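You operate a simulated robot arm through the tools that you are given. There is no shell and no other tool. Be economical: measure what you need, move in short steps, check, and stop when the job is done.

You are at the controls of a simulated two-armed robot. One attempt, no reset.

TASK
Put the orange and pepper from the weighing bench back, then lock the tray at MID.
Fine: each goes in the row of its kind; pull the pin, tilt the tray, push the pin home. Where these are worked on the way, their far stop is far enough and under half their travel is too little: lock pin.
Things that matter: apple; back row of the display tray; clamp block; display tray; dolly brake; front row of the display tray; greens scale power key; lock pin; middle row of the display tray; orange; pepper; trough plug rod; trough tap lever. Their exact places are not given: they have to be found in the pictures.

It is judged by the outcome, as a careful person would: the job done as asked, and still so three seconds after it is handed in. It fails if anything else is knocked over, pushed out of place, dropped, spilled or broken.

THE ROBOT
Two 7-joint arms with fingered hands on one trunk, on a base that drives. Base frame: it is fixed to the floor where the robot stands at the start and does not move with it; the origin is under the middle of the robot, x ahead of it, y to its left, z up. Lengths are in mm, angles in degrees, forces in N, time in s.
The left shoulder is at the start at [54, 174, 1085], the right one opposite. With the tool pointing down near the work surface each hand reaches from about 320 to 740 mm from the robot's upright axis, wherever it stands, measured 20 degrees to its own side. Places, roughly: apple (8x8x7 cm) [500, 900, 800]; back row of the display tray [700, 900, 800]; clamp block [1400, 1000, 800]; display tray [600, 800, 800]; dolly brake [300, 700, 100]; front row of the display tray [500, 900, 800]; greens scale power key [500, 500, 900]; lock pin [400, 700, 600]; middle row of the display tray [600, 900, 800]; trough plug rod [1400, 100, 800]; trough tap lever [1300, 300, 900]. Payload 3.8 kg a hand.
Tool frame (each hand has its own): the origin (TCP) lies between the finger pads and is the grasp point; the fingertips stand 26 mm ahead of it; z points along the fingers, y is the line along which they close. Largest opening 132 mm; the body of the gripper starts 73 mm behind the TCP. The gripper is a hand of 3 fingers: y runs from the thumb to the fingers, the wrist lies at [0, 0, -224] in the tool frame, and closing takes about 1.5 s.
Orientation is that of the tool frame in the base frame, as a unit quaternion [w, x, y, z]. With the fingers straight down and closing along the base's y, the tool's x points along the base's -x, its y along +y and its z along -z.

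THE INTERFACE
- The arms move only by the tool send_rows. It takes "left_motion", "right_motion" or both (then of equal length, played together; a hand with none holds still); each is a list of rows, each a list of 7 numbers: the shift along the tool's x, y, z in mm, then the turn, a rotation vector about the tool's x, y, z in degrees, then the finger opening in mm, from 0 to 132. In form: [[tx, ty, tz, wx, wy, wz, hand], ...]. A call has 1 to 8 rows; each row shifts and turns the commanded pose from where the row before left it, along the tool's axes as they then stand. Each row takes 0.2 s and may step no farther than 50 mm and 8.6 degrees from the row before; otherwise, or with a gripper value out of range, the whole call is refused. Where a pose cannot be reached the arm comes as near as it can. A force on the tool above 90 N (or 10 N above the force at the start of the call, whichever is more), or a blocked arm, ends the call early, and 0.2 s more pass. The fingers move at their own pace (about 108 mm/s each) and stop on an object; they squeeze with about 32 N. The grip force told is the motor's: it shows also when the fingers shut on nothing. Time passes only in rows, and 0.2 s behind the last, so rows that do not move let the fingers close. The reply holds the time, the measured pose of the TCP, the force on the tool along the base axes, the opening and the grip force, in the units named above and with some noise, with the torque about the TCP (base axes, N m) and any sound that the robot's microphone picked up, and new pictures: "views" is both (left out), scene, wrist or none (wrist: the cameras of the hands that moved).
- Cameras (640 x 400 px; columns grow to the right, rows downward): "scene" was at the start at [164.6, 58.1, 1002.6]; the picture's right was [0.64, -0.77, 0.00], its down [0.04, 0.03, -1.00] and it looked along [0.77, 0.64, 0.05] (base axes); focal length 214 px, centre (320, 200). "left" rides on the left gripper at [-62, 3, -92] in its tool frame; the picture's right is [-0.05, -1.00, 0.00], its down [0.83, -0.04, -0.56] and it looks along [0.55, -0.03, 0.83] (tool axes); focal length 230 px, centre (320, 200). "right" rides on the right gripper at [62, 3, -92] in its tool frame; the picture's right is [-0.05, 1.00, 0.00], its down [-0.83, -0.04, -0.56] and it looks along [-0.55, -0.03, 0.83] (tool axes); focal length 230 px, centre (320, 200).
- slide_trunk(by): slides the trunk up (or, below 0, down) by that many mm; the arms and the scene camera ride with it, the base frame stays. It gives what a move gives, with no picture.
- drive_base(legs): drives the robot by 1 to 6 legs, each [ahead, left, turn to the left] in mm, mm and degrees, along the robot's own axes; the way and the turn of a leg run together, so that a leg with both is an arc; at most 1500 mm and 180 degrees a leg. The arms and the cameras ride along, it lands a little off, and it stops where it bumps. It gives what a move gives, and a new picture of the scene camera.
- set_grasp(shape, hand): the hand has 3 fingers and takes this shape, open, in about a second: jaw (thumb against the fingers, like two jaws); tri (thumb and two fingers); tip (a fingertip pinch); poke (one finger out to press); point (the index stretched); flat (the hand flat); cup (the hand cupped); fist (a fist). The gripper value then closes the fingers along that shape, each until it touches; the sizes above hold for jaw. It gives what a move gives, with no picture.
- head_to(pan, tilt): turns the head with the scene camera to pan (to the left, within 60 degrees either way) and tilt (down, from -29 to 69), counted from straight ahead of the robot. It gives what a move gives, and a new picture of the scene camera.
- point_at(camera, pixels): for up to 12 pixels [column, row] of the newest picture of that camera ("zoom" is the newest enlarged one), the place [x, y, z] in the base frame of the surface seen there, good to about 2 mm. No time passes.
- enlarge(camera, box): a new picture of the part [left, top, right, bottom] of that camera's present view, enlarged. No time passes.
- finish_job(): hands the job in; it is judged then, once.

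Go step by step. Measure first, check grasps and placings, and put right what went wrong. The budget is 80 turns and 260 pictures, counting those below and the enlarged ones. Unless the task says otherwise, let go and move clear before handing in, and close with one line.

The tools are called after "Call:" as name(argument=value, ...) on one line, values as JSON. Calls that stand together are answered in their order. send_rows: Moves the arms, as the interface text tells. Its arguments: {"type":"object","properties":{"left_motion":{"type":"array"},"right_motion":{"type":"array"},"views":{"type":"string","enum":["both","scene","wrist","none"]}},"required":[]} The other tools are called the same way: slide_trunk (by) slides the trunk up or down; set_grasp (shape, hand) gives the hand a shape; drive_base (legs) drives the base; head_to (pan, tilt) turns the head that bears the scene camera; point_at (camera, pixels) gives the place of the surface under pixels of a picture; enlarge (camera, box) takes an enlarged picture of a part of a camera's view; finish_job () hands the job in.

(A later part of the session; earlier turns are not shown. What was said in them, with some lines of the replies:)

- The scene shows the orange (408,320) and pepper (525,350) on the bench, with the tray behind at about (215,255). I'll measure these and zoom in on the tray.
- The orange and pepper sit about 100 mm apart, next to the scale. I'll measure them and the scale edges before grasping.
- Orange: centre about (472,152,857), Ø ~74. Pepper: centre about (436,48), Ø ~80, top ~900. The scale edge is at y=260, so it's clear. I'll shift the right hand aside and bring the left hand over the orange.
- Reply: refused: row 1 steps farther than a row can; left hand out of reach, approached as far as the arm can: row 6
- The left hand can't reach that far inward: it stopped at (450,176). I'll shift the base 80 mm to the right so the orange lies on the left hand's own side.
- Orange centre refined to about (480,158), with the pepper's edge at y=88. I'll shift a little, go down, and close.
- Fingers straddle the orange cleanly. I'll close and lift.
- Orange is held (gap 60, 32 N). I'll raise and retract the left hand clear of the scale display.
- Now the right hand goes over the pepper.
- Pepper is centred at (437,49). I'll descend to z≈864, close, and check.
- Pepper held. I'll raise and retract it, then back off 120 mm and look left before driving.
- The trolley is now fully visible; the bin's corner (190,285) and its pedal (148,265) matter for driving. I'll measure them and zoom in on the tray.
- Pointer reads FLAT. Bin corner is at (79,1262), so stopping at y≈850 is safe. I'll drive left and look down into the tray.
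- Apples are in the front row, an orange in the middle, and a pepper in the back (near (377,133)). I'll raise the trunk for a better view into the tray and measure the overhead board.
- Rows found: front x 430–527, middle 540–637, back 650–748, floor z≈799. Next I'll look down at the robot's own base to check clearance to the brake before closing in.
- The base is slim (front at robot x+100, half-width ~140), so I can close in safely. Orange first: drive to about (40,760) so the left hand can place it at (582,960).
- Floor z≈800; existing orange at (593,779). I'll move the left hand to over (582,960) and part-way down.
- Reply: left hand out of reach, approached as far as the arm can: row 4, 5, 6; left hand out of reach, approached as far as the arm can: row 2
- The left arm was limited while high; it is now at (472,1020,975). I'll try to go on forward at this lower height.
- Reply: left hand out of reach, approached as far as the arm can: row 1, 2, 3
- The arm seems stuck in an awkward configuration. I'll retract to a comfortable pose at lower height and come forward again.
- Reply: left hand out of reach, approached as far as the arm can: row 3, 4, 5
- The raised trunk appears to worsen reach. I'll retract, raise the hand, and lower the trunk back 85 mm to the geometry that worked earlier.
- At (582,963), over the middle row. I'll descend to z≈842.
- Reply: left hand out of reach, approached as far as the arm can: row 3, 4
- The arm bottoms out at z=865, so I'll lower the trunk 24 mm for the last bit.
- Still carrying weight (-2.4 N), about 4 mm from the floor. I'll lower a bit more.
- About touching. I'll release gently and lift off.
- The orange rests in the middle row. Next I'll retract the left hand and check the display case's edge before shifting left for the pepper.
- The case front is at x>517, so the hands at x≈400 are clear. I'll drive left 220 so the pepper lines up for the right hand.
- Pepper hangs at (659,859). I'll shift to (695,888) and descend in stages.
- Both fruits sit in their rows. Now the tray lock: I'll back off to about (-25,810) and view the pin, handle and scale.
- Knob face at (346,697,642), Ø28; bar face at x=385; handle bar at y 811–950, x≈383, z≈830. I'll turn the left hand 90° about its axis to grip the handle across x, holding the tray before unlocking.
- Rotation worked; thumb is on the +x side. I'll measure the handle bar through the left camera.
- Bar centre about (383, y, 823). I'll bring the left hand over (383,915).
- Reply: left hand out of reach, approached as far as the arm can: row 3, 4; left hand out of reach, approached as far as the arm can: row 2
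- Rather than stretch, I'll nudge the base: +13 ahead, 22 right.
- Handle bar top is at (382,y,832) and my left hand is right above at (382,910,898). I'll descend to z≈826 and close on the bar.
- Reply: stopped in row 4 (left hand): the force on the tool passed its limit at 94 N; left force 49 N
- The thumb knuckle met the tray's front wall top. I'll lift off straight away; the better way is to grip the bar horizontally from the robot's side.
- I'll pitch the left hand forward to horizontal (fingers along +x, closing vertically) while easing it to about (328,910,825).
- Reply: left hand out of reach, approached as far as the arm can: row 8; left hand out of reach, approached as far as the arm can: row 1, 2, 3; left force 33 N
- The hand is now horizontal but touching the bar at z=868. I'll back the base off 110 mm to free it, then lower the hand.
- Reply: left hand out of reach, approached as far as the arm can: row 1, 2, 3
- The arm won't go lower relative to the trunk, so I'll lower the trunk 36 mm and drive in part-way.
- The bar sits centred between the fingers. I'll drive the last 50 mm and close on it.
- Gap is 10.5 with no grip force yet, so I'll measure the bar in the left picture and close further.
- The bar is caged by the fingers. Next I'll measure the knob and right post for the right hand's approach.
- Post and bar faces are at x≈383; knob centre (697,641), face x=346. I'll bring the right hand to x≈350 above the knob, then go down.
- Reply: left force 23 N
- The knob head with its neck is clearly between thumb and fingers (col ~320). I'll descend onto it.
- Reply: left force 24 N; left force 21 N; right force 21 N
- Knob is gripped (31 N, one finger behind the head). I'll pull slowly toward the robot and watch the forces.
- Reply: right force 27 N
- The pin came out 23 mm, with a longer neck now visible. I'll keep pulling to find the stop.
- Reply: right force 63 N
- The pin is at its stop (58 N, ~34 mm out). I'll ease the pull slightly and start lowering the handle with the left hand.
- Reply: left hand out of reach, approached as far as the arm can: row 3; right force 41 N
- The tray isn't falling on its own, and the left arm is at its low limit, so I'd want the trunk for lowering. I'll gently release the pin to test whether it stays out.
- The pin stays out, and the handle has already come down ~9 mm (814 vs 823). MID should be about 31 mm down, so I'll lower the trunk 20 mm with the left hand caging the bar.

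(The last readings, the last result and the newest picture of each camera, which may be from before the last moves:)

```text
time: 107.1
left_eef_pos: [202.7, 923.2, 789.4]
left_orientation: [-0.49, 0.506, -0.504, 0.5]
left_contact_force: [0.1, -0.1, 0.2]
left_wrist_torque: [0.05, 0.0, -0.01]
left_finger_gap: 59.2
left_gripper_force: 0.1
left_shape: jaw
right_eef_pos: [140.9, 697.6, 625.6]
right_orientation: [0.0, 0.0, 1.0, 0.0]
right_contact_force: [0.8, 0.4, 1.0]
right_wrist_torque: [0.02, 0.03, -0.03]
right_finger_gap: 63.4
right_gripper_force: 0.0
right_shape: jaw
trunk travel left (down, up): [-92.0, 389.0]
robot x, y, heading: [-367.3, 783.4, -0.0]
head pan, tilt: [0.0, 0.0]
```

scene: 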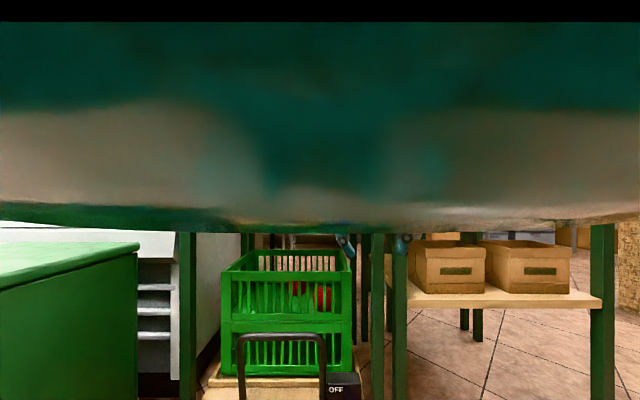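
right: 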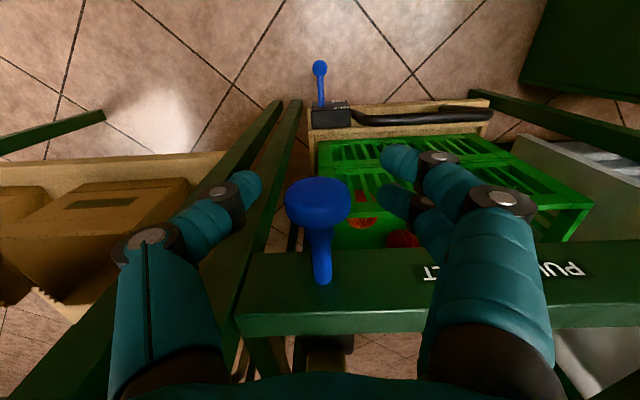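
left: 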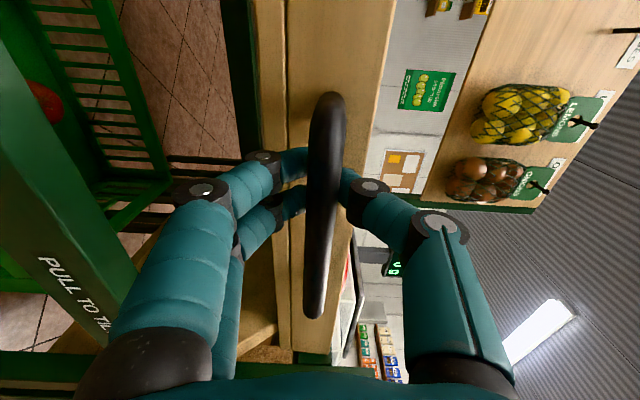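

The left arm's posture blocks the view, and the tray holds by friction (bar now at 811). I'll raise the trunk and return the left hand to its downward pose so I can see the scale and press the handle from above.

Call:
slide_trunk(by=200)

Call:
send_rows(left_motion=[[0, 0, 0, -8.2, 0, 0, 60], [0, 0, 0, -8.2, 0, 0, 60], [0, 0, 0, -8.2, 0, 0, 60], [0, 0, 0, -8.2, 0, 0, 60], [0, 0, 0, -8.2, 0, 0, 60], [0, 0, 0, -8.2, 0, 0, 60], [0, 0, 0, -8.2, 0, 0, 60], [0, 0, 0, -8.2, 0, 0, 60]], views="none")

Call:
send_rows(left_motion=[[0, 0, 0, -8.2, 0, 0, 60], [0, 0, 0, -8.2, 0, 0, 60], [0, 0, 0, -8, 0, 0, 60], [0, 0, 0, 0, 0, 8.2, 30], [0, 0, 0, 0, 0, 8.2, 10], [0, 0, 0, 0, 0, 8.2, 0], [0, 0, 0, 0, 0, 8.2, 0], [0, 0, 0, 0, 0, 8.2, 0]], views="none")

Call:
send_rows(left_motion=[[0, 0, 0, 0, 0, 8.2, 0], [0, 0, 0, 0, 0, 8.2, 0], [0, 0, 0, 0, 0, 8.2, 0], [0, 0, 0, 0, 0, 8.2, 0], [0, 0, 0, 0, 0, 8.2, 0], [0, 0, 0, 0, 0, 8, 0], [0, 0, 0, 0, 0, 0, 0]])

```text
time: 109.3
left_eef_pos: [148.8, 923.5, 1081.3]
left_orientation: [-0.535, 0.457, -0.456, 0.545]
left_contact_force: [-0.4, -0.7, -0.2]
left_wrist_torque: [0.02, -0.01, -0.01]
left_finger_gap: 59.6
left_gripper_force: 0.1
left_shape: jaw
right_eef_pos: [142.1, 698.3, 826.0]
right_orientation: [0.0, 0.0, 1.0, 0.0]
right_contact_force: [-0.6, 0.1, 0.4]
right_wrist_torque: [-0.01, -0.02, 0.02]
right_finger_gap: 63.3
right_gripper_force: 0.0
right_shape: jaw
trunk travel left (down, up): [-292.0, 189.0]
robot x, y, heading: [-371.1, 782.6, 0.2]
head pan, tilt: [0.0, 0.0]
```

```text
time: 111.1
left_eef_pos: [149.7, 922.8, 1081.4]
left_orientation: [0.201, -0.674, 0.679, -0.21]
left_contact_force: [-0.7, -0.1, -0.2]
left_wrist_torque: [-0.03, -0.01, 0.01]
left_finger_gap: 59.5
left_gripper_force: 0.0
left_shape: jaw
right_eef_pos: [141.9, 696.5, 826.0]
right_orientation: [0.0, 0.0, 1.0, 0.001]
right_contact_force: [-0.7, 0.1, -0.6]
right_wrist_torque: [-0.01, 0.01, 0.01]
right_finger_gap: 63.2
right_gripper_force: 0.0
right_shape: jaw
trunk travel left (down, up): [-292.0, 189.0]
robot x, y, heading: [-371.8, 781.7, 0.1]
head pan, tilt: [0.0, 0.0]
```

```text
time: 112.9
left_eef_pos: [130.8, 991.1, 1077.4]
left_orientation: [0.074, -0.409, 0.909, -0.04]
left_contact_force: [-0.2, 0.8, 0.3]
left_wrist_torque: [-0.01, 0.05, 0.0]
left_finger_gap: 0.0
left_gripper_force: 32.0
left_shape: jaw
left hand out of reach, approached as far as the arm can: row 1, 2, 3
right_eef_pos: [141.2, 696.7, 826.3]
right_orientation: [0.0, 0.0, 1.0, 0.0]
right_contact_force: [0.4, 0.7, -0.6]
right_wrist_torque: [0.0, -0.02, 0.0]
right_finger_gap: 63.5
right_gripper_force: 0.0
right_shape: jaw
trunk travel left (down, up): [-292.0, 189.0]
robot x, y, heading: [-368.0, 781.4, 0.3]
head pan, tilt: [0.0, 0.0]
```

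```text
time: 114.5
left_eef_pos: [131.0, 991.3, 1076.8]
left_orientation: [0.084, 0.004, 0.996, -0.006]
left_contact_force: [-0.4, -0.8, -0.9]
left_wrist_torque: [0.03, 0.0, -0.03]
left_finger_gap: 0.0
left_gripper_force: 31.8
left_shape: jaw
right_eef_pos: [141.8, 696.4, 826.0]
right_orientation: [0.0, 0.001, 1.0, 0.0]
right_contact_force: [0.0, 0.2, -0.4]
right_wrist_torque: [0.02, 0.0, -0.01]
right_finger_gap: 63.7
right_gripper_force: 0.0
right_shape: jaw
trunk travel left (down, up): [-292.0, 189.0]
robot x, y, heading: [-370.6, 777.7, -0.0]
head pan, tilt: [0.0, 0.0]
```

scene: 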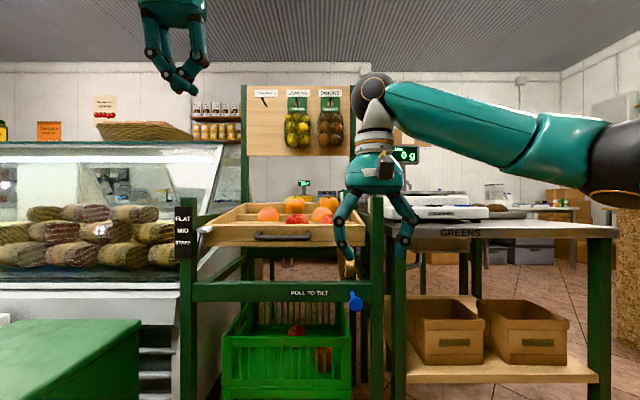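
left: 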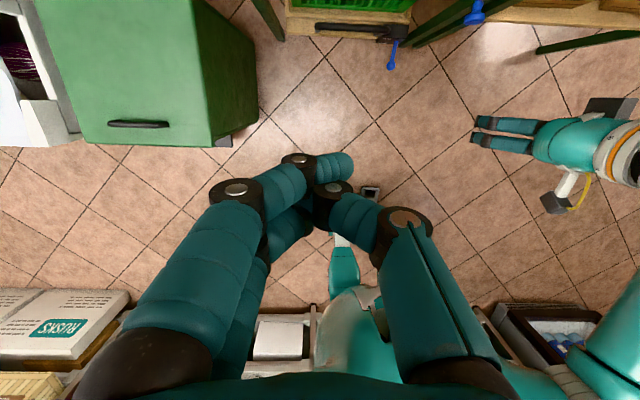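

Clear view now. I'll zoom in on the pointer and scale and measure them.

Call:
enlarge(camera="scene", box=[160, 190, 280, 265])

Call:
point_at(camera="scene", pixels=[[205, 229], [205, 224], [205, 233], [182, 218], [182, 229], [182, 241], [270, 237], [355, 301], [250, 226]])

```text
5.33 times, centred on (220, 228) of scene
```

zoom: 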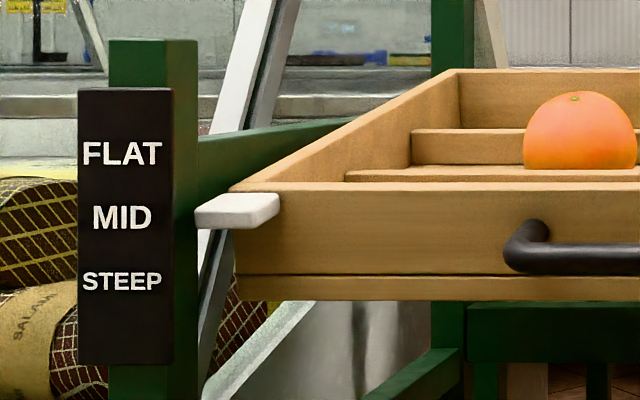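

```text
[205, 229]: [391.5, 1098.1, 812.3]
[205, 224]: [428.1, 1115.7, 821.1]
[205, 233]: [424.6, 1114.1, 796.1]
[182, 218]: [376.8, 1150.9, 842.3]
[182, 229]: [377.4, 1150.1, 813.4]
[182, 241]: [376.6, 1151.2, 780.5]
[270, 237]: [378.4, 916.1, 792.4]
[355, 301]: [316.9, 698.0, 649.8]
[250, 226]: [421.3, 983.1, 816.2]
```

The pointer centre (z≈811) sits right beside MID (label z≈808; at FLAT it sat ~1.5 above its label), and the handle dropped 31 mm. The tray is at MID within ~1–2 mm. I'll now drive in and lower so the right hand straddles the knob (face at x=317).

Call:
drive_base(legs=[[180, 0, 0]])

Call:
slide_trunk(by=-110)

Call:
send_rows(right_motion=[[0, 0, 0, 0, 0, 0, 64]])

```text
time: 116.0
left_eef_pos: [311.7, 991.6, 1077.4]
left_orientation: [0.083, 0.004, 0.996, -0.005]
left_contact_force: [-0.1, -0.1, 0.1]
left_wrist_torque: [-0.01, 0.01, 0.02]
left_finger_gap: 0.0
left_gripper_force: 32.1
left_shape: jaw
right_eef_pos: [322.2, 696.8, 826.6]
right_orientation: [0.0, 0.0, 1.0, 0.0]
right_contact_force: [-0.8, 0.1, -0.3]
right_wrist_torque: [0.0, -0.01, 0.02]
right_finger_gap: 63.5
right_gripper_force: 0.0
right_shape: jaw
trunk travel left (down, up): [-292.0, 189.0]
robot x, y, heading: [-187.2, 783.4, 0.2]
head pan, tilt: [0.0, 0.0]
```

scene: 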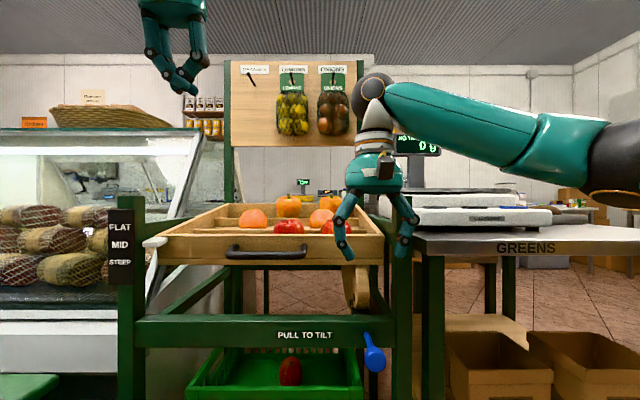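

```text
time: 117.4
left_eef_pos: [310.4, 991.5, 967.2]
left_orientation: [0.082, 0.004, 0.997, -0.006]
left_contact_force: [0.0, -0.7, -0.5]
left_wrist_torque: [0.01, 0.01, 0.04]
left_finger_gap: 0.2
left_gripper_force: 32.2
left_shape: jaw
right_eef_pos: [320.9, 697.1, 717.0]
right_orientation: [0.001, 0.0, 1.0, 0.001]
right_contact_force: [0.6, -0.5, -0.3]
right_wrist_torque: [0.0, 0.0, -0.05]
right_finger_gap: 63.3
right_gripper_force: 0.2
right_shape: jaw
trunk travel left (down, up): [-182.0, 299.0]
robot x, y, heading: [-186.9, 777.1, -0.1]
head pan, tilt: [0.0, 0.0]
```

```text
time: 117.8
left_eef_pos: [310.4, 990.5, 967.0]
left_orientation: [0.083, 0.003, 0.997, -0.006]
left_contact_force: [0.5, -0.1, -0.7]
left_wrist_torque: [-0.02, 0.02, 0.03]
left_finger_gap: 0.0
left_gripper_force: 32.3
left_shape: jaw
right_eef_pos: [320.9, 697.5, 716.4]
right_orientation: [0.0, 0.0, 1.0, 0.0]
right_contact_force: [0.1, -0.6, -0.3]
right_wrist_torque: [0.0, 0.02, 0.0]
right_finger_gap: 63.1
right_gripper_force: 0.0
right_shape: jaw
trunk travel left (down, up): [-182.0, 299.0]
robot x, y, heading: [-190.3, 779.2, 0.1]
head pan, tilt: [0.0, 0.0]
```

scene: 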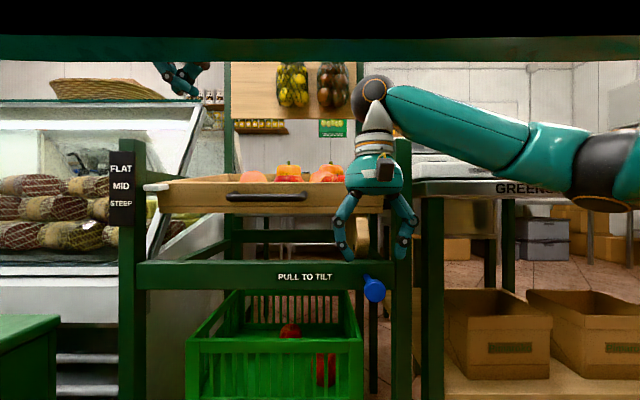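
right: 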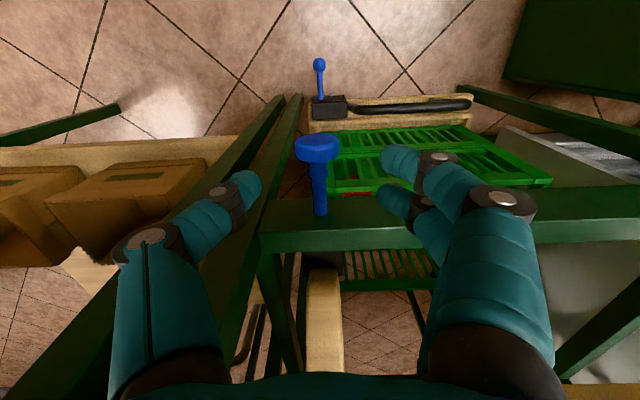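

Aligned as before. I'll descend onto the knob and close.

Call:
send_rows(right_motion=[[-3, 0, 30, 0, 0, 0, 64], [0, 0, 30, 0, 0, 0, 64], [0, 0, 11, 0, 0, 0, 64], [0, 0, 0, 0, 0, 0, 40], [0, 0, 0, 0, 0, 0, 20], [0, 0, 0, 0, 0, 0, 0], [0, 0, 0, 0, 0, 0, 0], [0, 0, 0, 0, 0, 0, 0]])

Call:
enlarge(camera="scene", box=[100, 120, 240, 240])

```text
time: 119.6
left_eef_pos: [310.8, 990.4, 966.8]
left_orientation: [0.083, 0.004, 0.997, -0.006]
left_contact_force: [0.2, -0.8, 1.5]
left_wrist_torque: [-0.01, -0.03, 0.03]
left_finger_gap: 0.1
left_gripper_force: 32.6
left_shape: jaw
right_eef_pos: [325.0, 695.5, 644.3]
right_orientation: [-0.002, 0.0, 1.0, -0.002]
right_contact_force: [-1.8, -8.8, -14.1]
right_wrist_torque: [0.01, -0.03, 0.01]
right_finger_gap: 8.2
right_gripper_force: 32.4
right_shape: jaw
trunk travel left (down, up): [-182.0, 299.0]
robot x, y, heading: [-190.8, 783.5, 0.1]
head pan, tilt: [0.0, 0.0]
```

scene: 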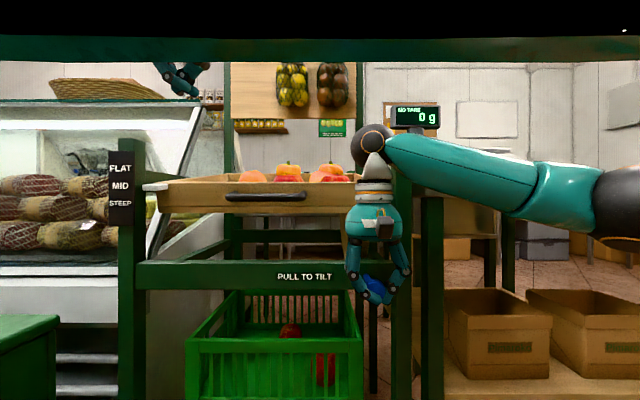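
right: 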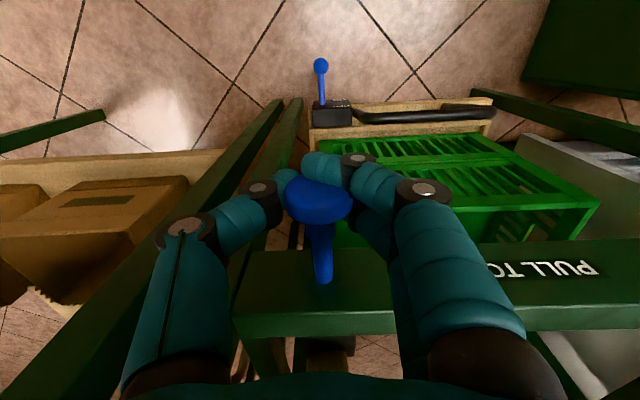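

```text
3.33 times, centred on (170, 180) of scene
```

zoom: 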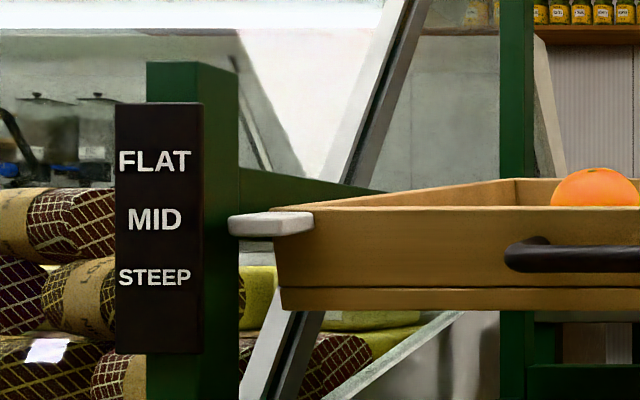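

Knob gripped; pointer beside MID. I'll push the pin home in small steps.

Call:
send_rows(right_motion=[[-5, 0, 0, 0, 0, 0, 0], [-5, 0, 0, 0, 0, 0, 0], [-5, 0, 0, 0, 0, 0, 0], [-5, 0, 0, 0, 0, 0, 0], [-5, 0, 0, 0, 0, 0, 0], [-5, 0, 0, 0, 0, 0, 0], [0, 0, 0, 0, 0, 0, 0]])

```text
time: 121.2
left_eef_pos: [312.1, 990.8, 966.7]
left_orientation: [0.083, 0.004, 0.997, -0.006]
left_contact_force: [-0.7, 0.0, -0.6]
left_wrist_torque: [0.01, -0.02, -0.03]
left_finger_gap: 0.1
left_gripper_force: 31.9
left_shape: jaw
right_eef_pos: [354.4, 695.5, 644.3]
right_orientation: [-0.001, -0.001, 1.0, 0.0]
right_contact_force: [-3.9, -12.2, -19.8]
right_wrist_torque: [-0.05, 0.04, -0.03]
right_finger_gap: 7.5
right_gripper_force: 31.8
right_shape: jaw
trunk travel left (down, up): [-182.0, 299.0]
robot x, y, heading: [-189.2, 781.3, -0.1]
head pan, tilt: [0.0, 0.0]
```

scene: 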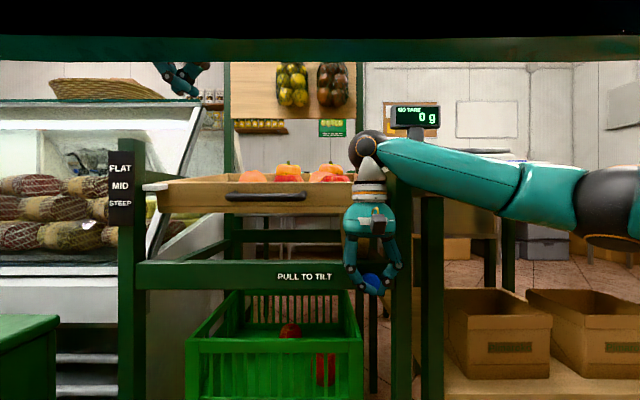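
right: 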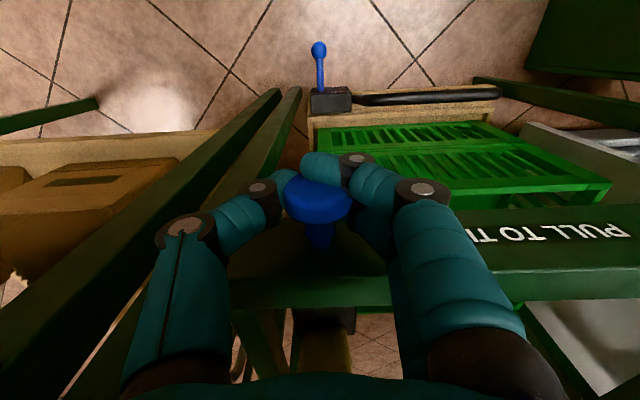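

Pushed 29 mm freely. I'll go on to the stop.

Call:
send_rows(right_motion=[[-3, 0, 0, 0, 0, 0, 0], [-3, 0, 0, 0, 0, 0, 0], [-2, 0, 0, 0, 0, 0, 0], [0, 0, 0, 0, 0, 0, 0]], views="wrist")

```text
time: 122.2
left_eef_pos: [309.3, 990.8, 969.0]
left_orientation: [0.083, 0.003, 0.997, -0.005]
left_contact_force: [-0.1, -0.2, 0.2]
left_wrist_torque: [0.01, -0.02, 0.0]
left_finger_gap: 0.0
left_gripper_force: 32.5
left_shape: jaw
right_eef_pos: [357.1, 696.3, 643.0]
right_orientation: [-0.007, -0.003, 1.0, -0.002]
right_contact_force: [-41.2, -11.9, -13.0]
right_wrist_torque: [-0.01, 0.38, -0.1]
right_finger_gap: 7.4
right_gripper_force: 32.3
right_shape: jaw
trunk travel left (down, up): [-182.0, 299.0]
robot x, y, heading: [-186.1, 781.2, 0.0]
head pan, tilt: [0.0, 0.0]
```

right: 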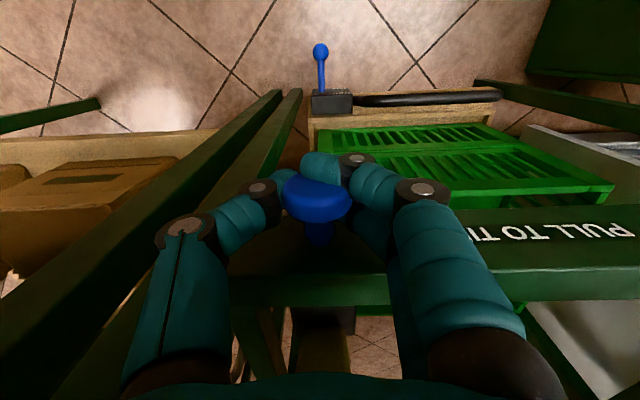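

Hit the stop with 41 N. I'll ease off, release, lift clear, and check.

Call:
send_rows(right_motion=[[4, 0, 0, 0, 0, 0, 0], [0, 0, 0, 0, 0, 0, 20], [0, 0, 0, 0, 0, 0, 45], [0, 0, 0, 0, 0, 0, 64], [0, 0, 0, 0, 0, 0, 64], [0, 0, -35, 0, 0, 0, 64], [0, 0, -35, 0, 0, 0, 64], [0, 0, 0, 0, 0, 0, 64]], views="wrist")

Call:
drive_base(legs=[[-200, 0, 0]])

Call:
slide_trunk(by=100)

Call:
head_to(pan=0, tilt=8)

```text
time: 124.0
left_eef_pos: [310.5, 991.3, 967.1]
left_orientation: [0.082, 0.004, 0.997, -0.005]
left_contact_force: [-1.3, 0.0, 0.2]
left_wrist_torque: [-0.02, 0.05, 0.03]
left_finger_gap: 0.0
left_gripper_force: 31.6
left_shape: jaw
right_eef_pos: [359.4, 698.0, 716.4]
right_orientation: [0.0, 0.0, 1.0, 0.0]
right_contact_force: [-0.2, 0.3, -0.7]
right_wrist_torque: [0.0, 0.04, -0.03]
right_finger_gap: 63.5
right_gripper_force: 0.0
right_shape: jaw
trunk travel left (down, up): [-182.0, 299.0]
robot x, y, heading: [-191.5, 782.5, -0.0]
head pan, tilt: [0.0, 0.0]
```

right: 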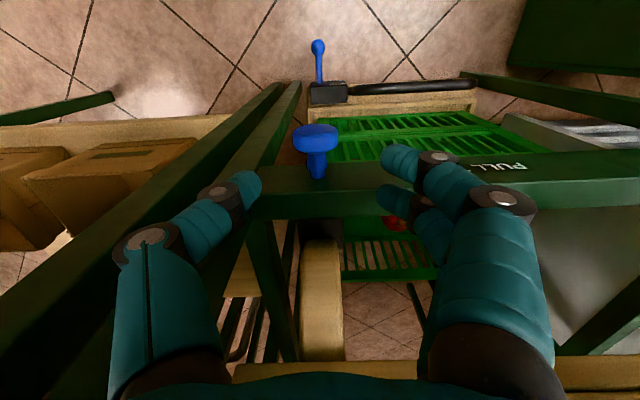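

```text
time: 125.6
left_eef_pos: [110.8, 992.6, 968.0]
left_orientation: [0.084, 0.002, 0.996, -0.005]
left_contact_force: [0.1, -0.3, -0.9]
left_wrist_torque: [0.02, 0.0, -0.03]
left_finger_gap: 0.3
left_gripper_force: 32.0
left_shape: jaw
right_eef_pos: [159.4, 698.0, 716.7]
right_orientation: [0.0, -0.001, 1.0, 0.0]
right_contact_force: [-0.5, -0.2, -0.3]
right_wrist_torque: [0.05, -0.03, -0.01]
right_finger_gap: 63.5
right_gripper_force: 0.1
right_shape: jaw
trunk travel left (down, up): [-182.0, 299.0]
robot x, y, heading: [-390.8, 782.1, 0.0]
head pan, tilt: [0.0, 0.0]
```

scene: 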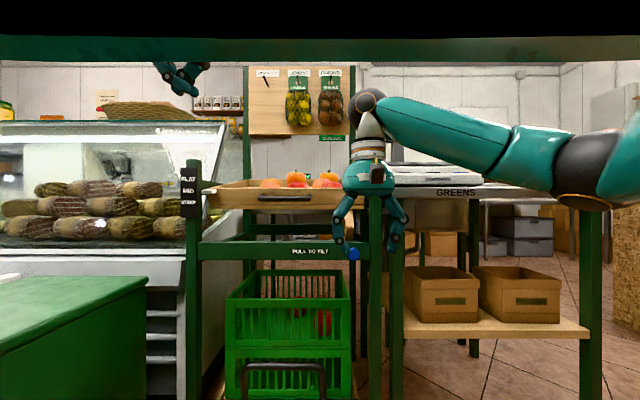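

```text
time: 127.0
left_eef_pos: [110.9, 992.7, 1067.0]
left_orientation: [0.083, 0.002, 0.997, -0.005]
left_contact_force: [-0.2, 0.9, 0.4]
left_wrist_torque: [0.01, 0.03, -0.01]
left_finger_gap: 0.1
left_gripper_force: 32.6
left_shape: jaw
right_eef_pos: [159.1, 698.3, 815.5]
right_orientation: [0.001, -0.001, 1.0, 0.0]
right_contact_force: [-0.1, 0.1, -0.3]
right_wrist_torque: [-0.04, -0.01, 0.0]
right_finger_gap: 63.6
right_gripper_force: 0.1
right_shape: jaw
trunk travel left (down, up): [-282.0, 199.0]
robot x, y, heading: [-385.4, 781.9, -0.0]
head pan, tilt: [0.0, 0.0]
```

```text
time: 127.7
left_eef_pos: [110.4, 991.2, 1067.2]
left_orientation: [0.083, 0.003, 0.997, -0.005]
left_contact_force: [0.6, 0.1, -0.6]
left_wrist_torque: [0.02, 0.01, 0.03]
left_finger_gap: 0.0
left_gripper_force: 31.5
left_shape: jaw
right_eef_pos: [159.8, 698.2, 816.7]
right_orientation: [0.0, 0.0, 1.0, 0.0]
right_contact_force: [0.1, 0.2, 0.0]
right_wrist_torque: [-0.03, -0.04, -0.01]
right_finger_gap: 63.7
right_gripper_force: 0.0
right_shape: jaw
trunk travel left (down, up): [-282.0, 199.0]
robot x, y, heading: [-391.6, 784.1, 0.1]
head pan, tilt: [0.0, 8.0]
```

scene: 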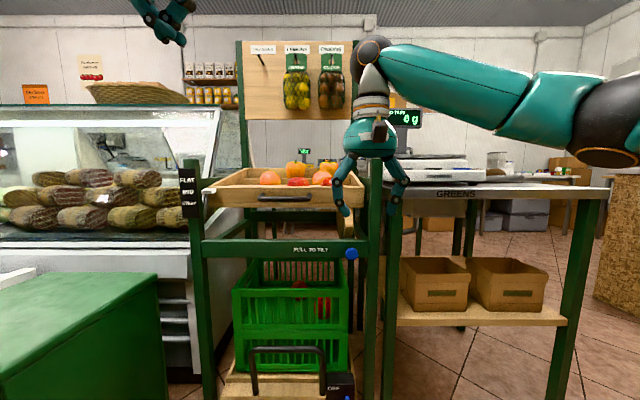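

Call:
point_at(camera="scene", pixels=[[351, 253], [348, 253], [354, 253], [270, 198], [208, 190], [330, 250]])

Call:
enlarge(camera="scene", box=[170, 150, 390, 270])

```text
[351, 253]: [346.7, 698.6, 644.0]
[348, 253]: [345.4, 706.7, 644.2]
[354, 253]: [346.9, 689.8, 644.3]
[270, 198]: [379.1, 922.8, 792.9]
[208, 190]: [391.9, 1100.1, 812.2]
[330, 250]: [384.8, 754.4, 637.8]
```

```text
2.91 times, centred on (280, 210) of scene
```

zoom: 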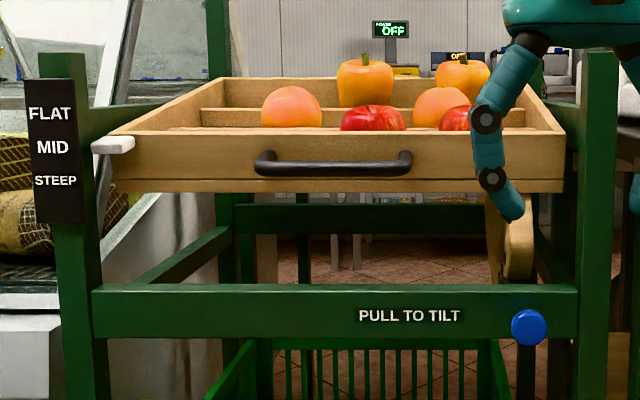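

Call:
point_at(camera="zoom", pixels=[[291, 108], [365, 85], [440, 105], [372, 118], [460, 80], [455, 118]])

Call:
slide_trunk(by=150)

Call:
head_to(pan=0, tilt=20)

```text
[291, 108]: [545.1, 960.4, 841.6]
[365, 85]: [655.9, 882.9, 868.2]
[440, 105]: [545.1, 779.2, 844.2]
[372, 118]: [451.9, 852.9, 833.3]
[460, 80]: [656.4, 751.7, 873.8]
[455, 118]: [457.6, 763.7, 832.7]
```

```text
time: 129.4
left_eef_pos: [64.4, 992.5, 1296.9]
left_orientation: [0.166, 0.003, 0.986, -0.005]
left_contact_force: [-0.7, 0.2, -0.1]
left_wrist_torque: [0.01, -0.02, -0.02]
left_finger_gap: 0.0
left_gripper_force: 31.6
left_shape: jaw
right_eef_pos: [158.8, 699.7, 963.9]
right_orientation: [-0.001, -0.001, 1.0, 0.0]
right_contact_force: [0.1, -0.3, 0.2]
right_wrist_torque: [0.01, 0.0, -0.02]
right_finger_gap: 63.7
right_gripper_force: 0.1
right_shape: jaw
trunk travel left (down, up): [-432.0, 49.0]
robot x, y, heading: [-391.1, 780.9, 0.2]
head pan, tilt: [0.0, 8.0]
```

```text
time: 130.2
left_eef_pos: [64.6, 992.2, 1297.8]
left_orientation: [0.168, 0.003, 0.986, -0.006]
left_contact_force: [-0.3, -0.5, -0.3]
left_wrist_torque: [0.03, -0.02, 0.01]
left_finger_gap: 0.2
left_gripper_force: 32.3
left_shape: jaw
right_eef_pos: [158.8, 698.1, 965.5]
right_orientation: [0.0, -0.001, 1.0, 0.0]
right_contact_force: [0.6, -0.3, 0.3]
right_wrist_torque: [0.04, 0.0, 0.02]
right_finger_gap: 63.4
right_gripper_force: 0.1
right_shape: jaw
trunk travel left (down, up): [-432.0, 49.0]
robot x, y, heading: [-388.2, 783.0, 0.1]
head pan, tilt: [0.0, 20.0]
```

scene: 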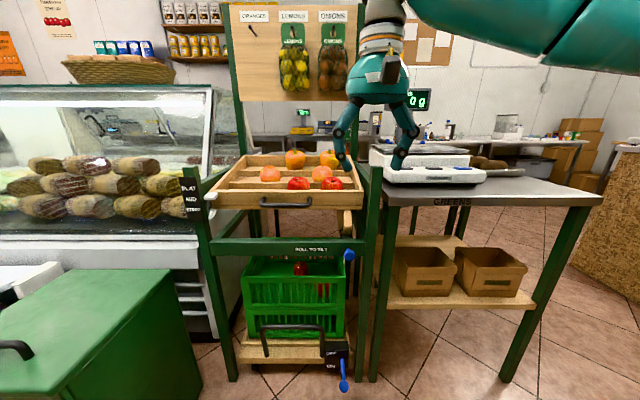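

Everything checks out: both oranges are in the middle row, both peppers in the back and the apples in front. The pointer is at MID, the pin is back at its home depth (x≈346.7), and both hands are clear. I'll hand in.

Call:
finish_job()

```text
The job is handed in.
```

The orange is back in the middle row and the pepper in the back row, and the tray is locked at MID with its pin pushed fully home.
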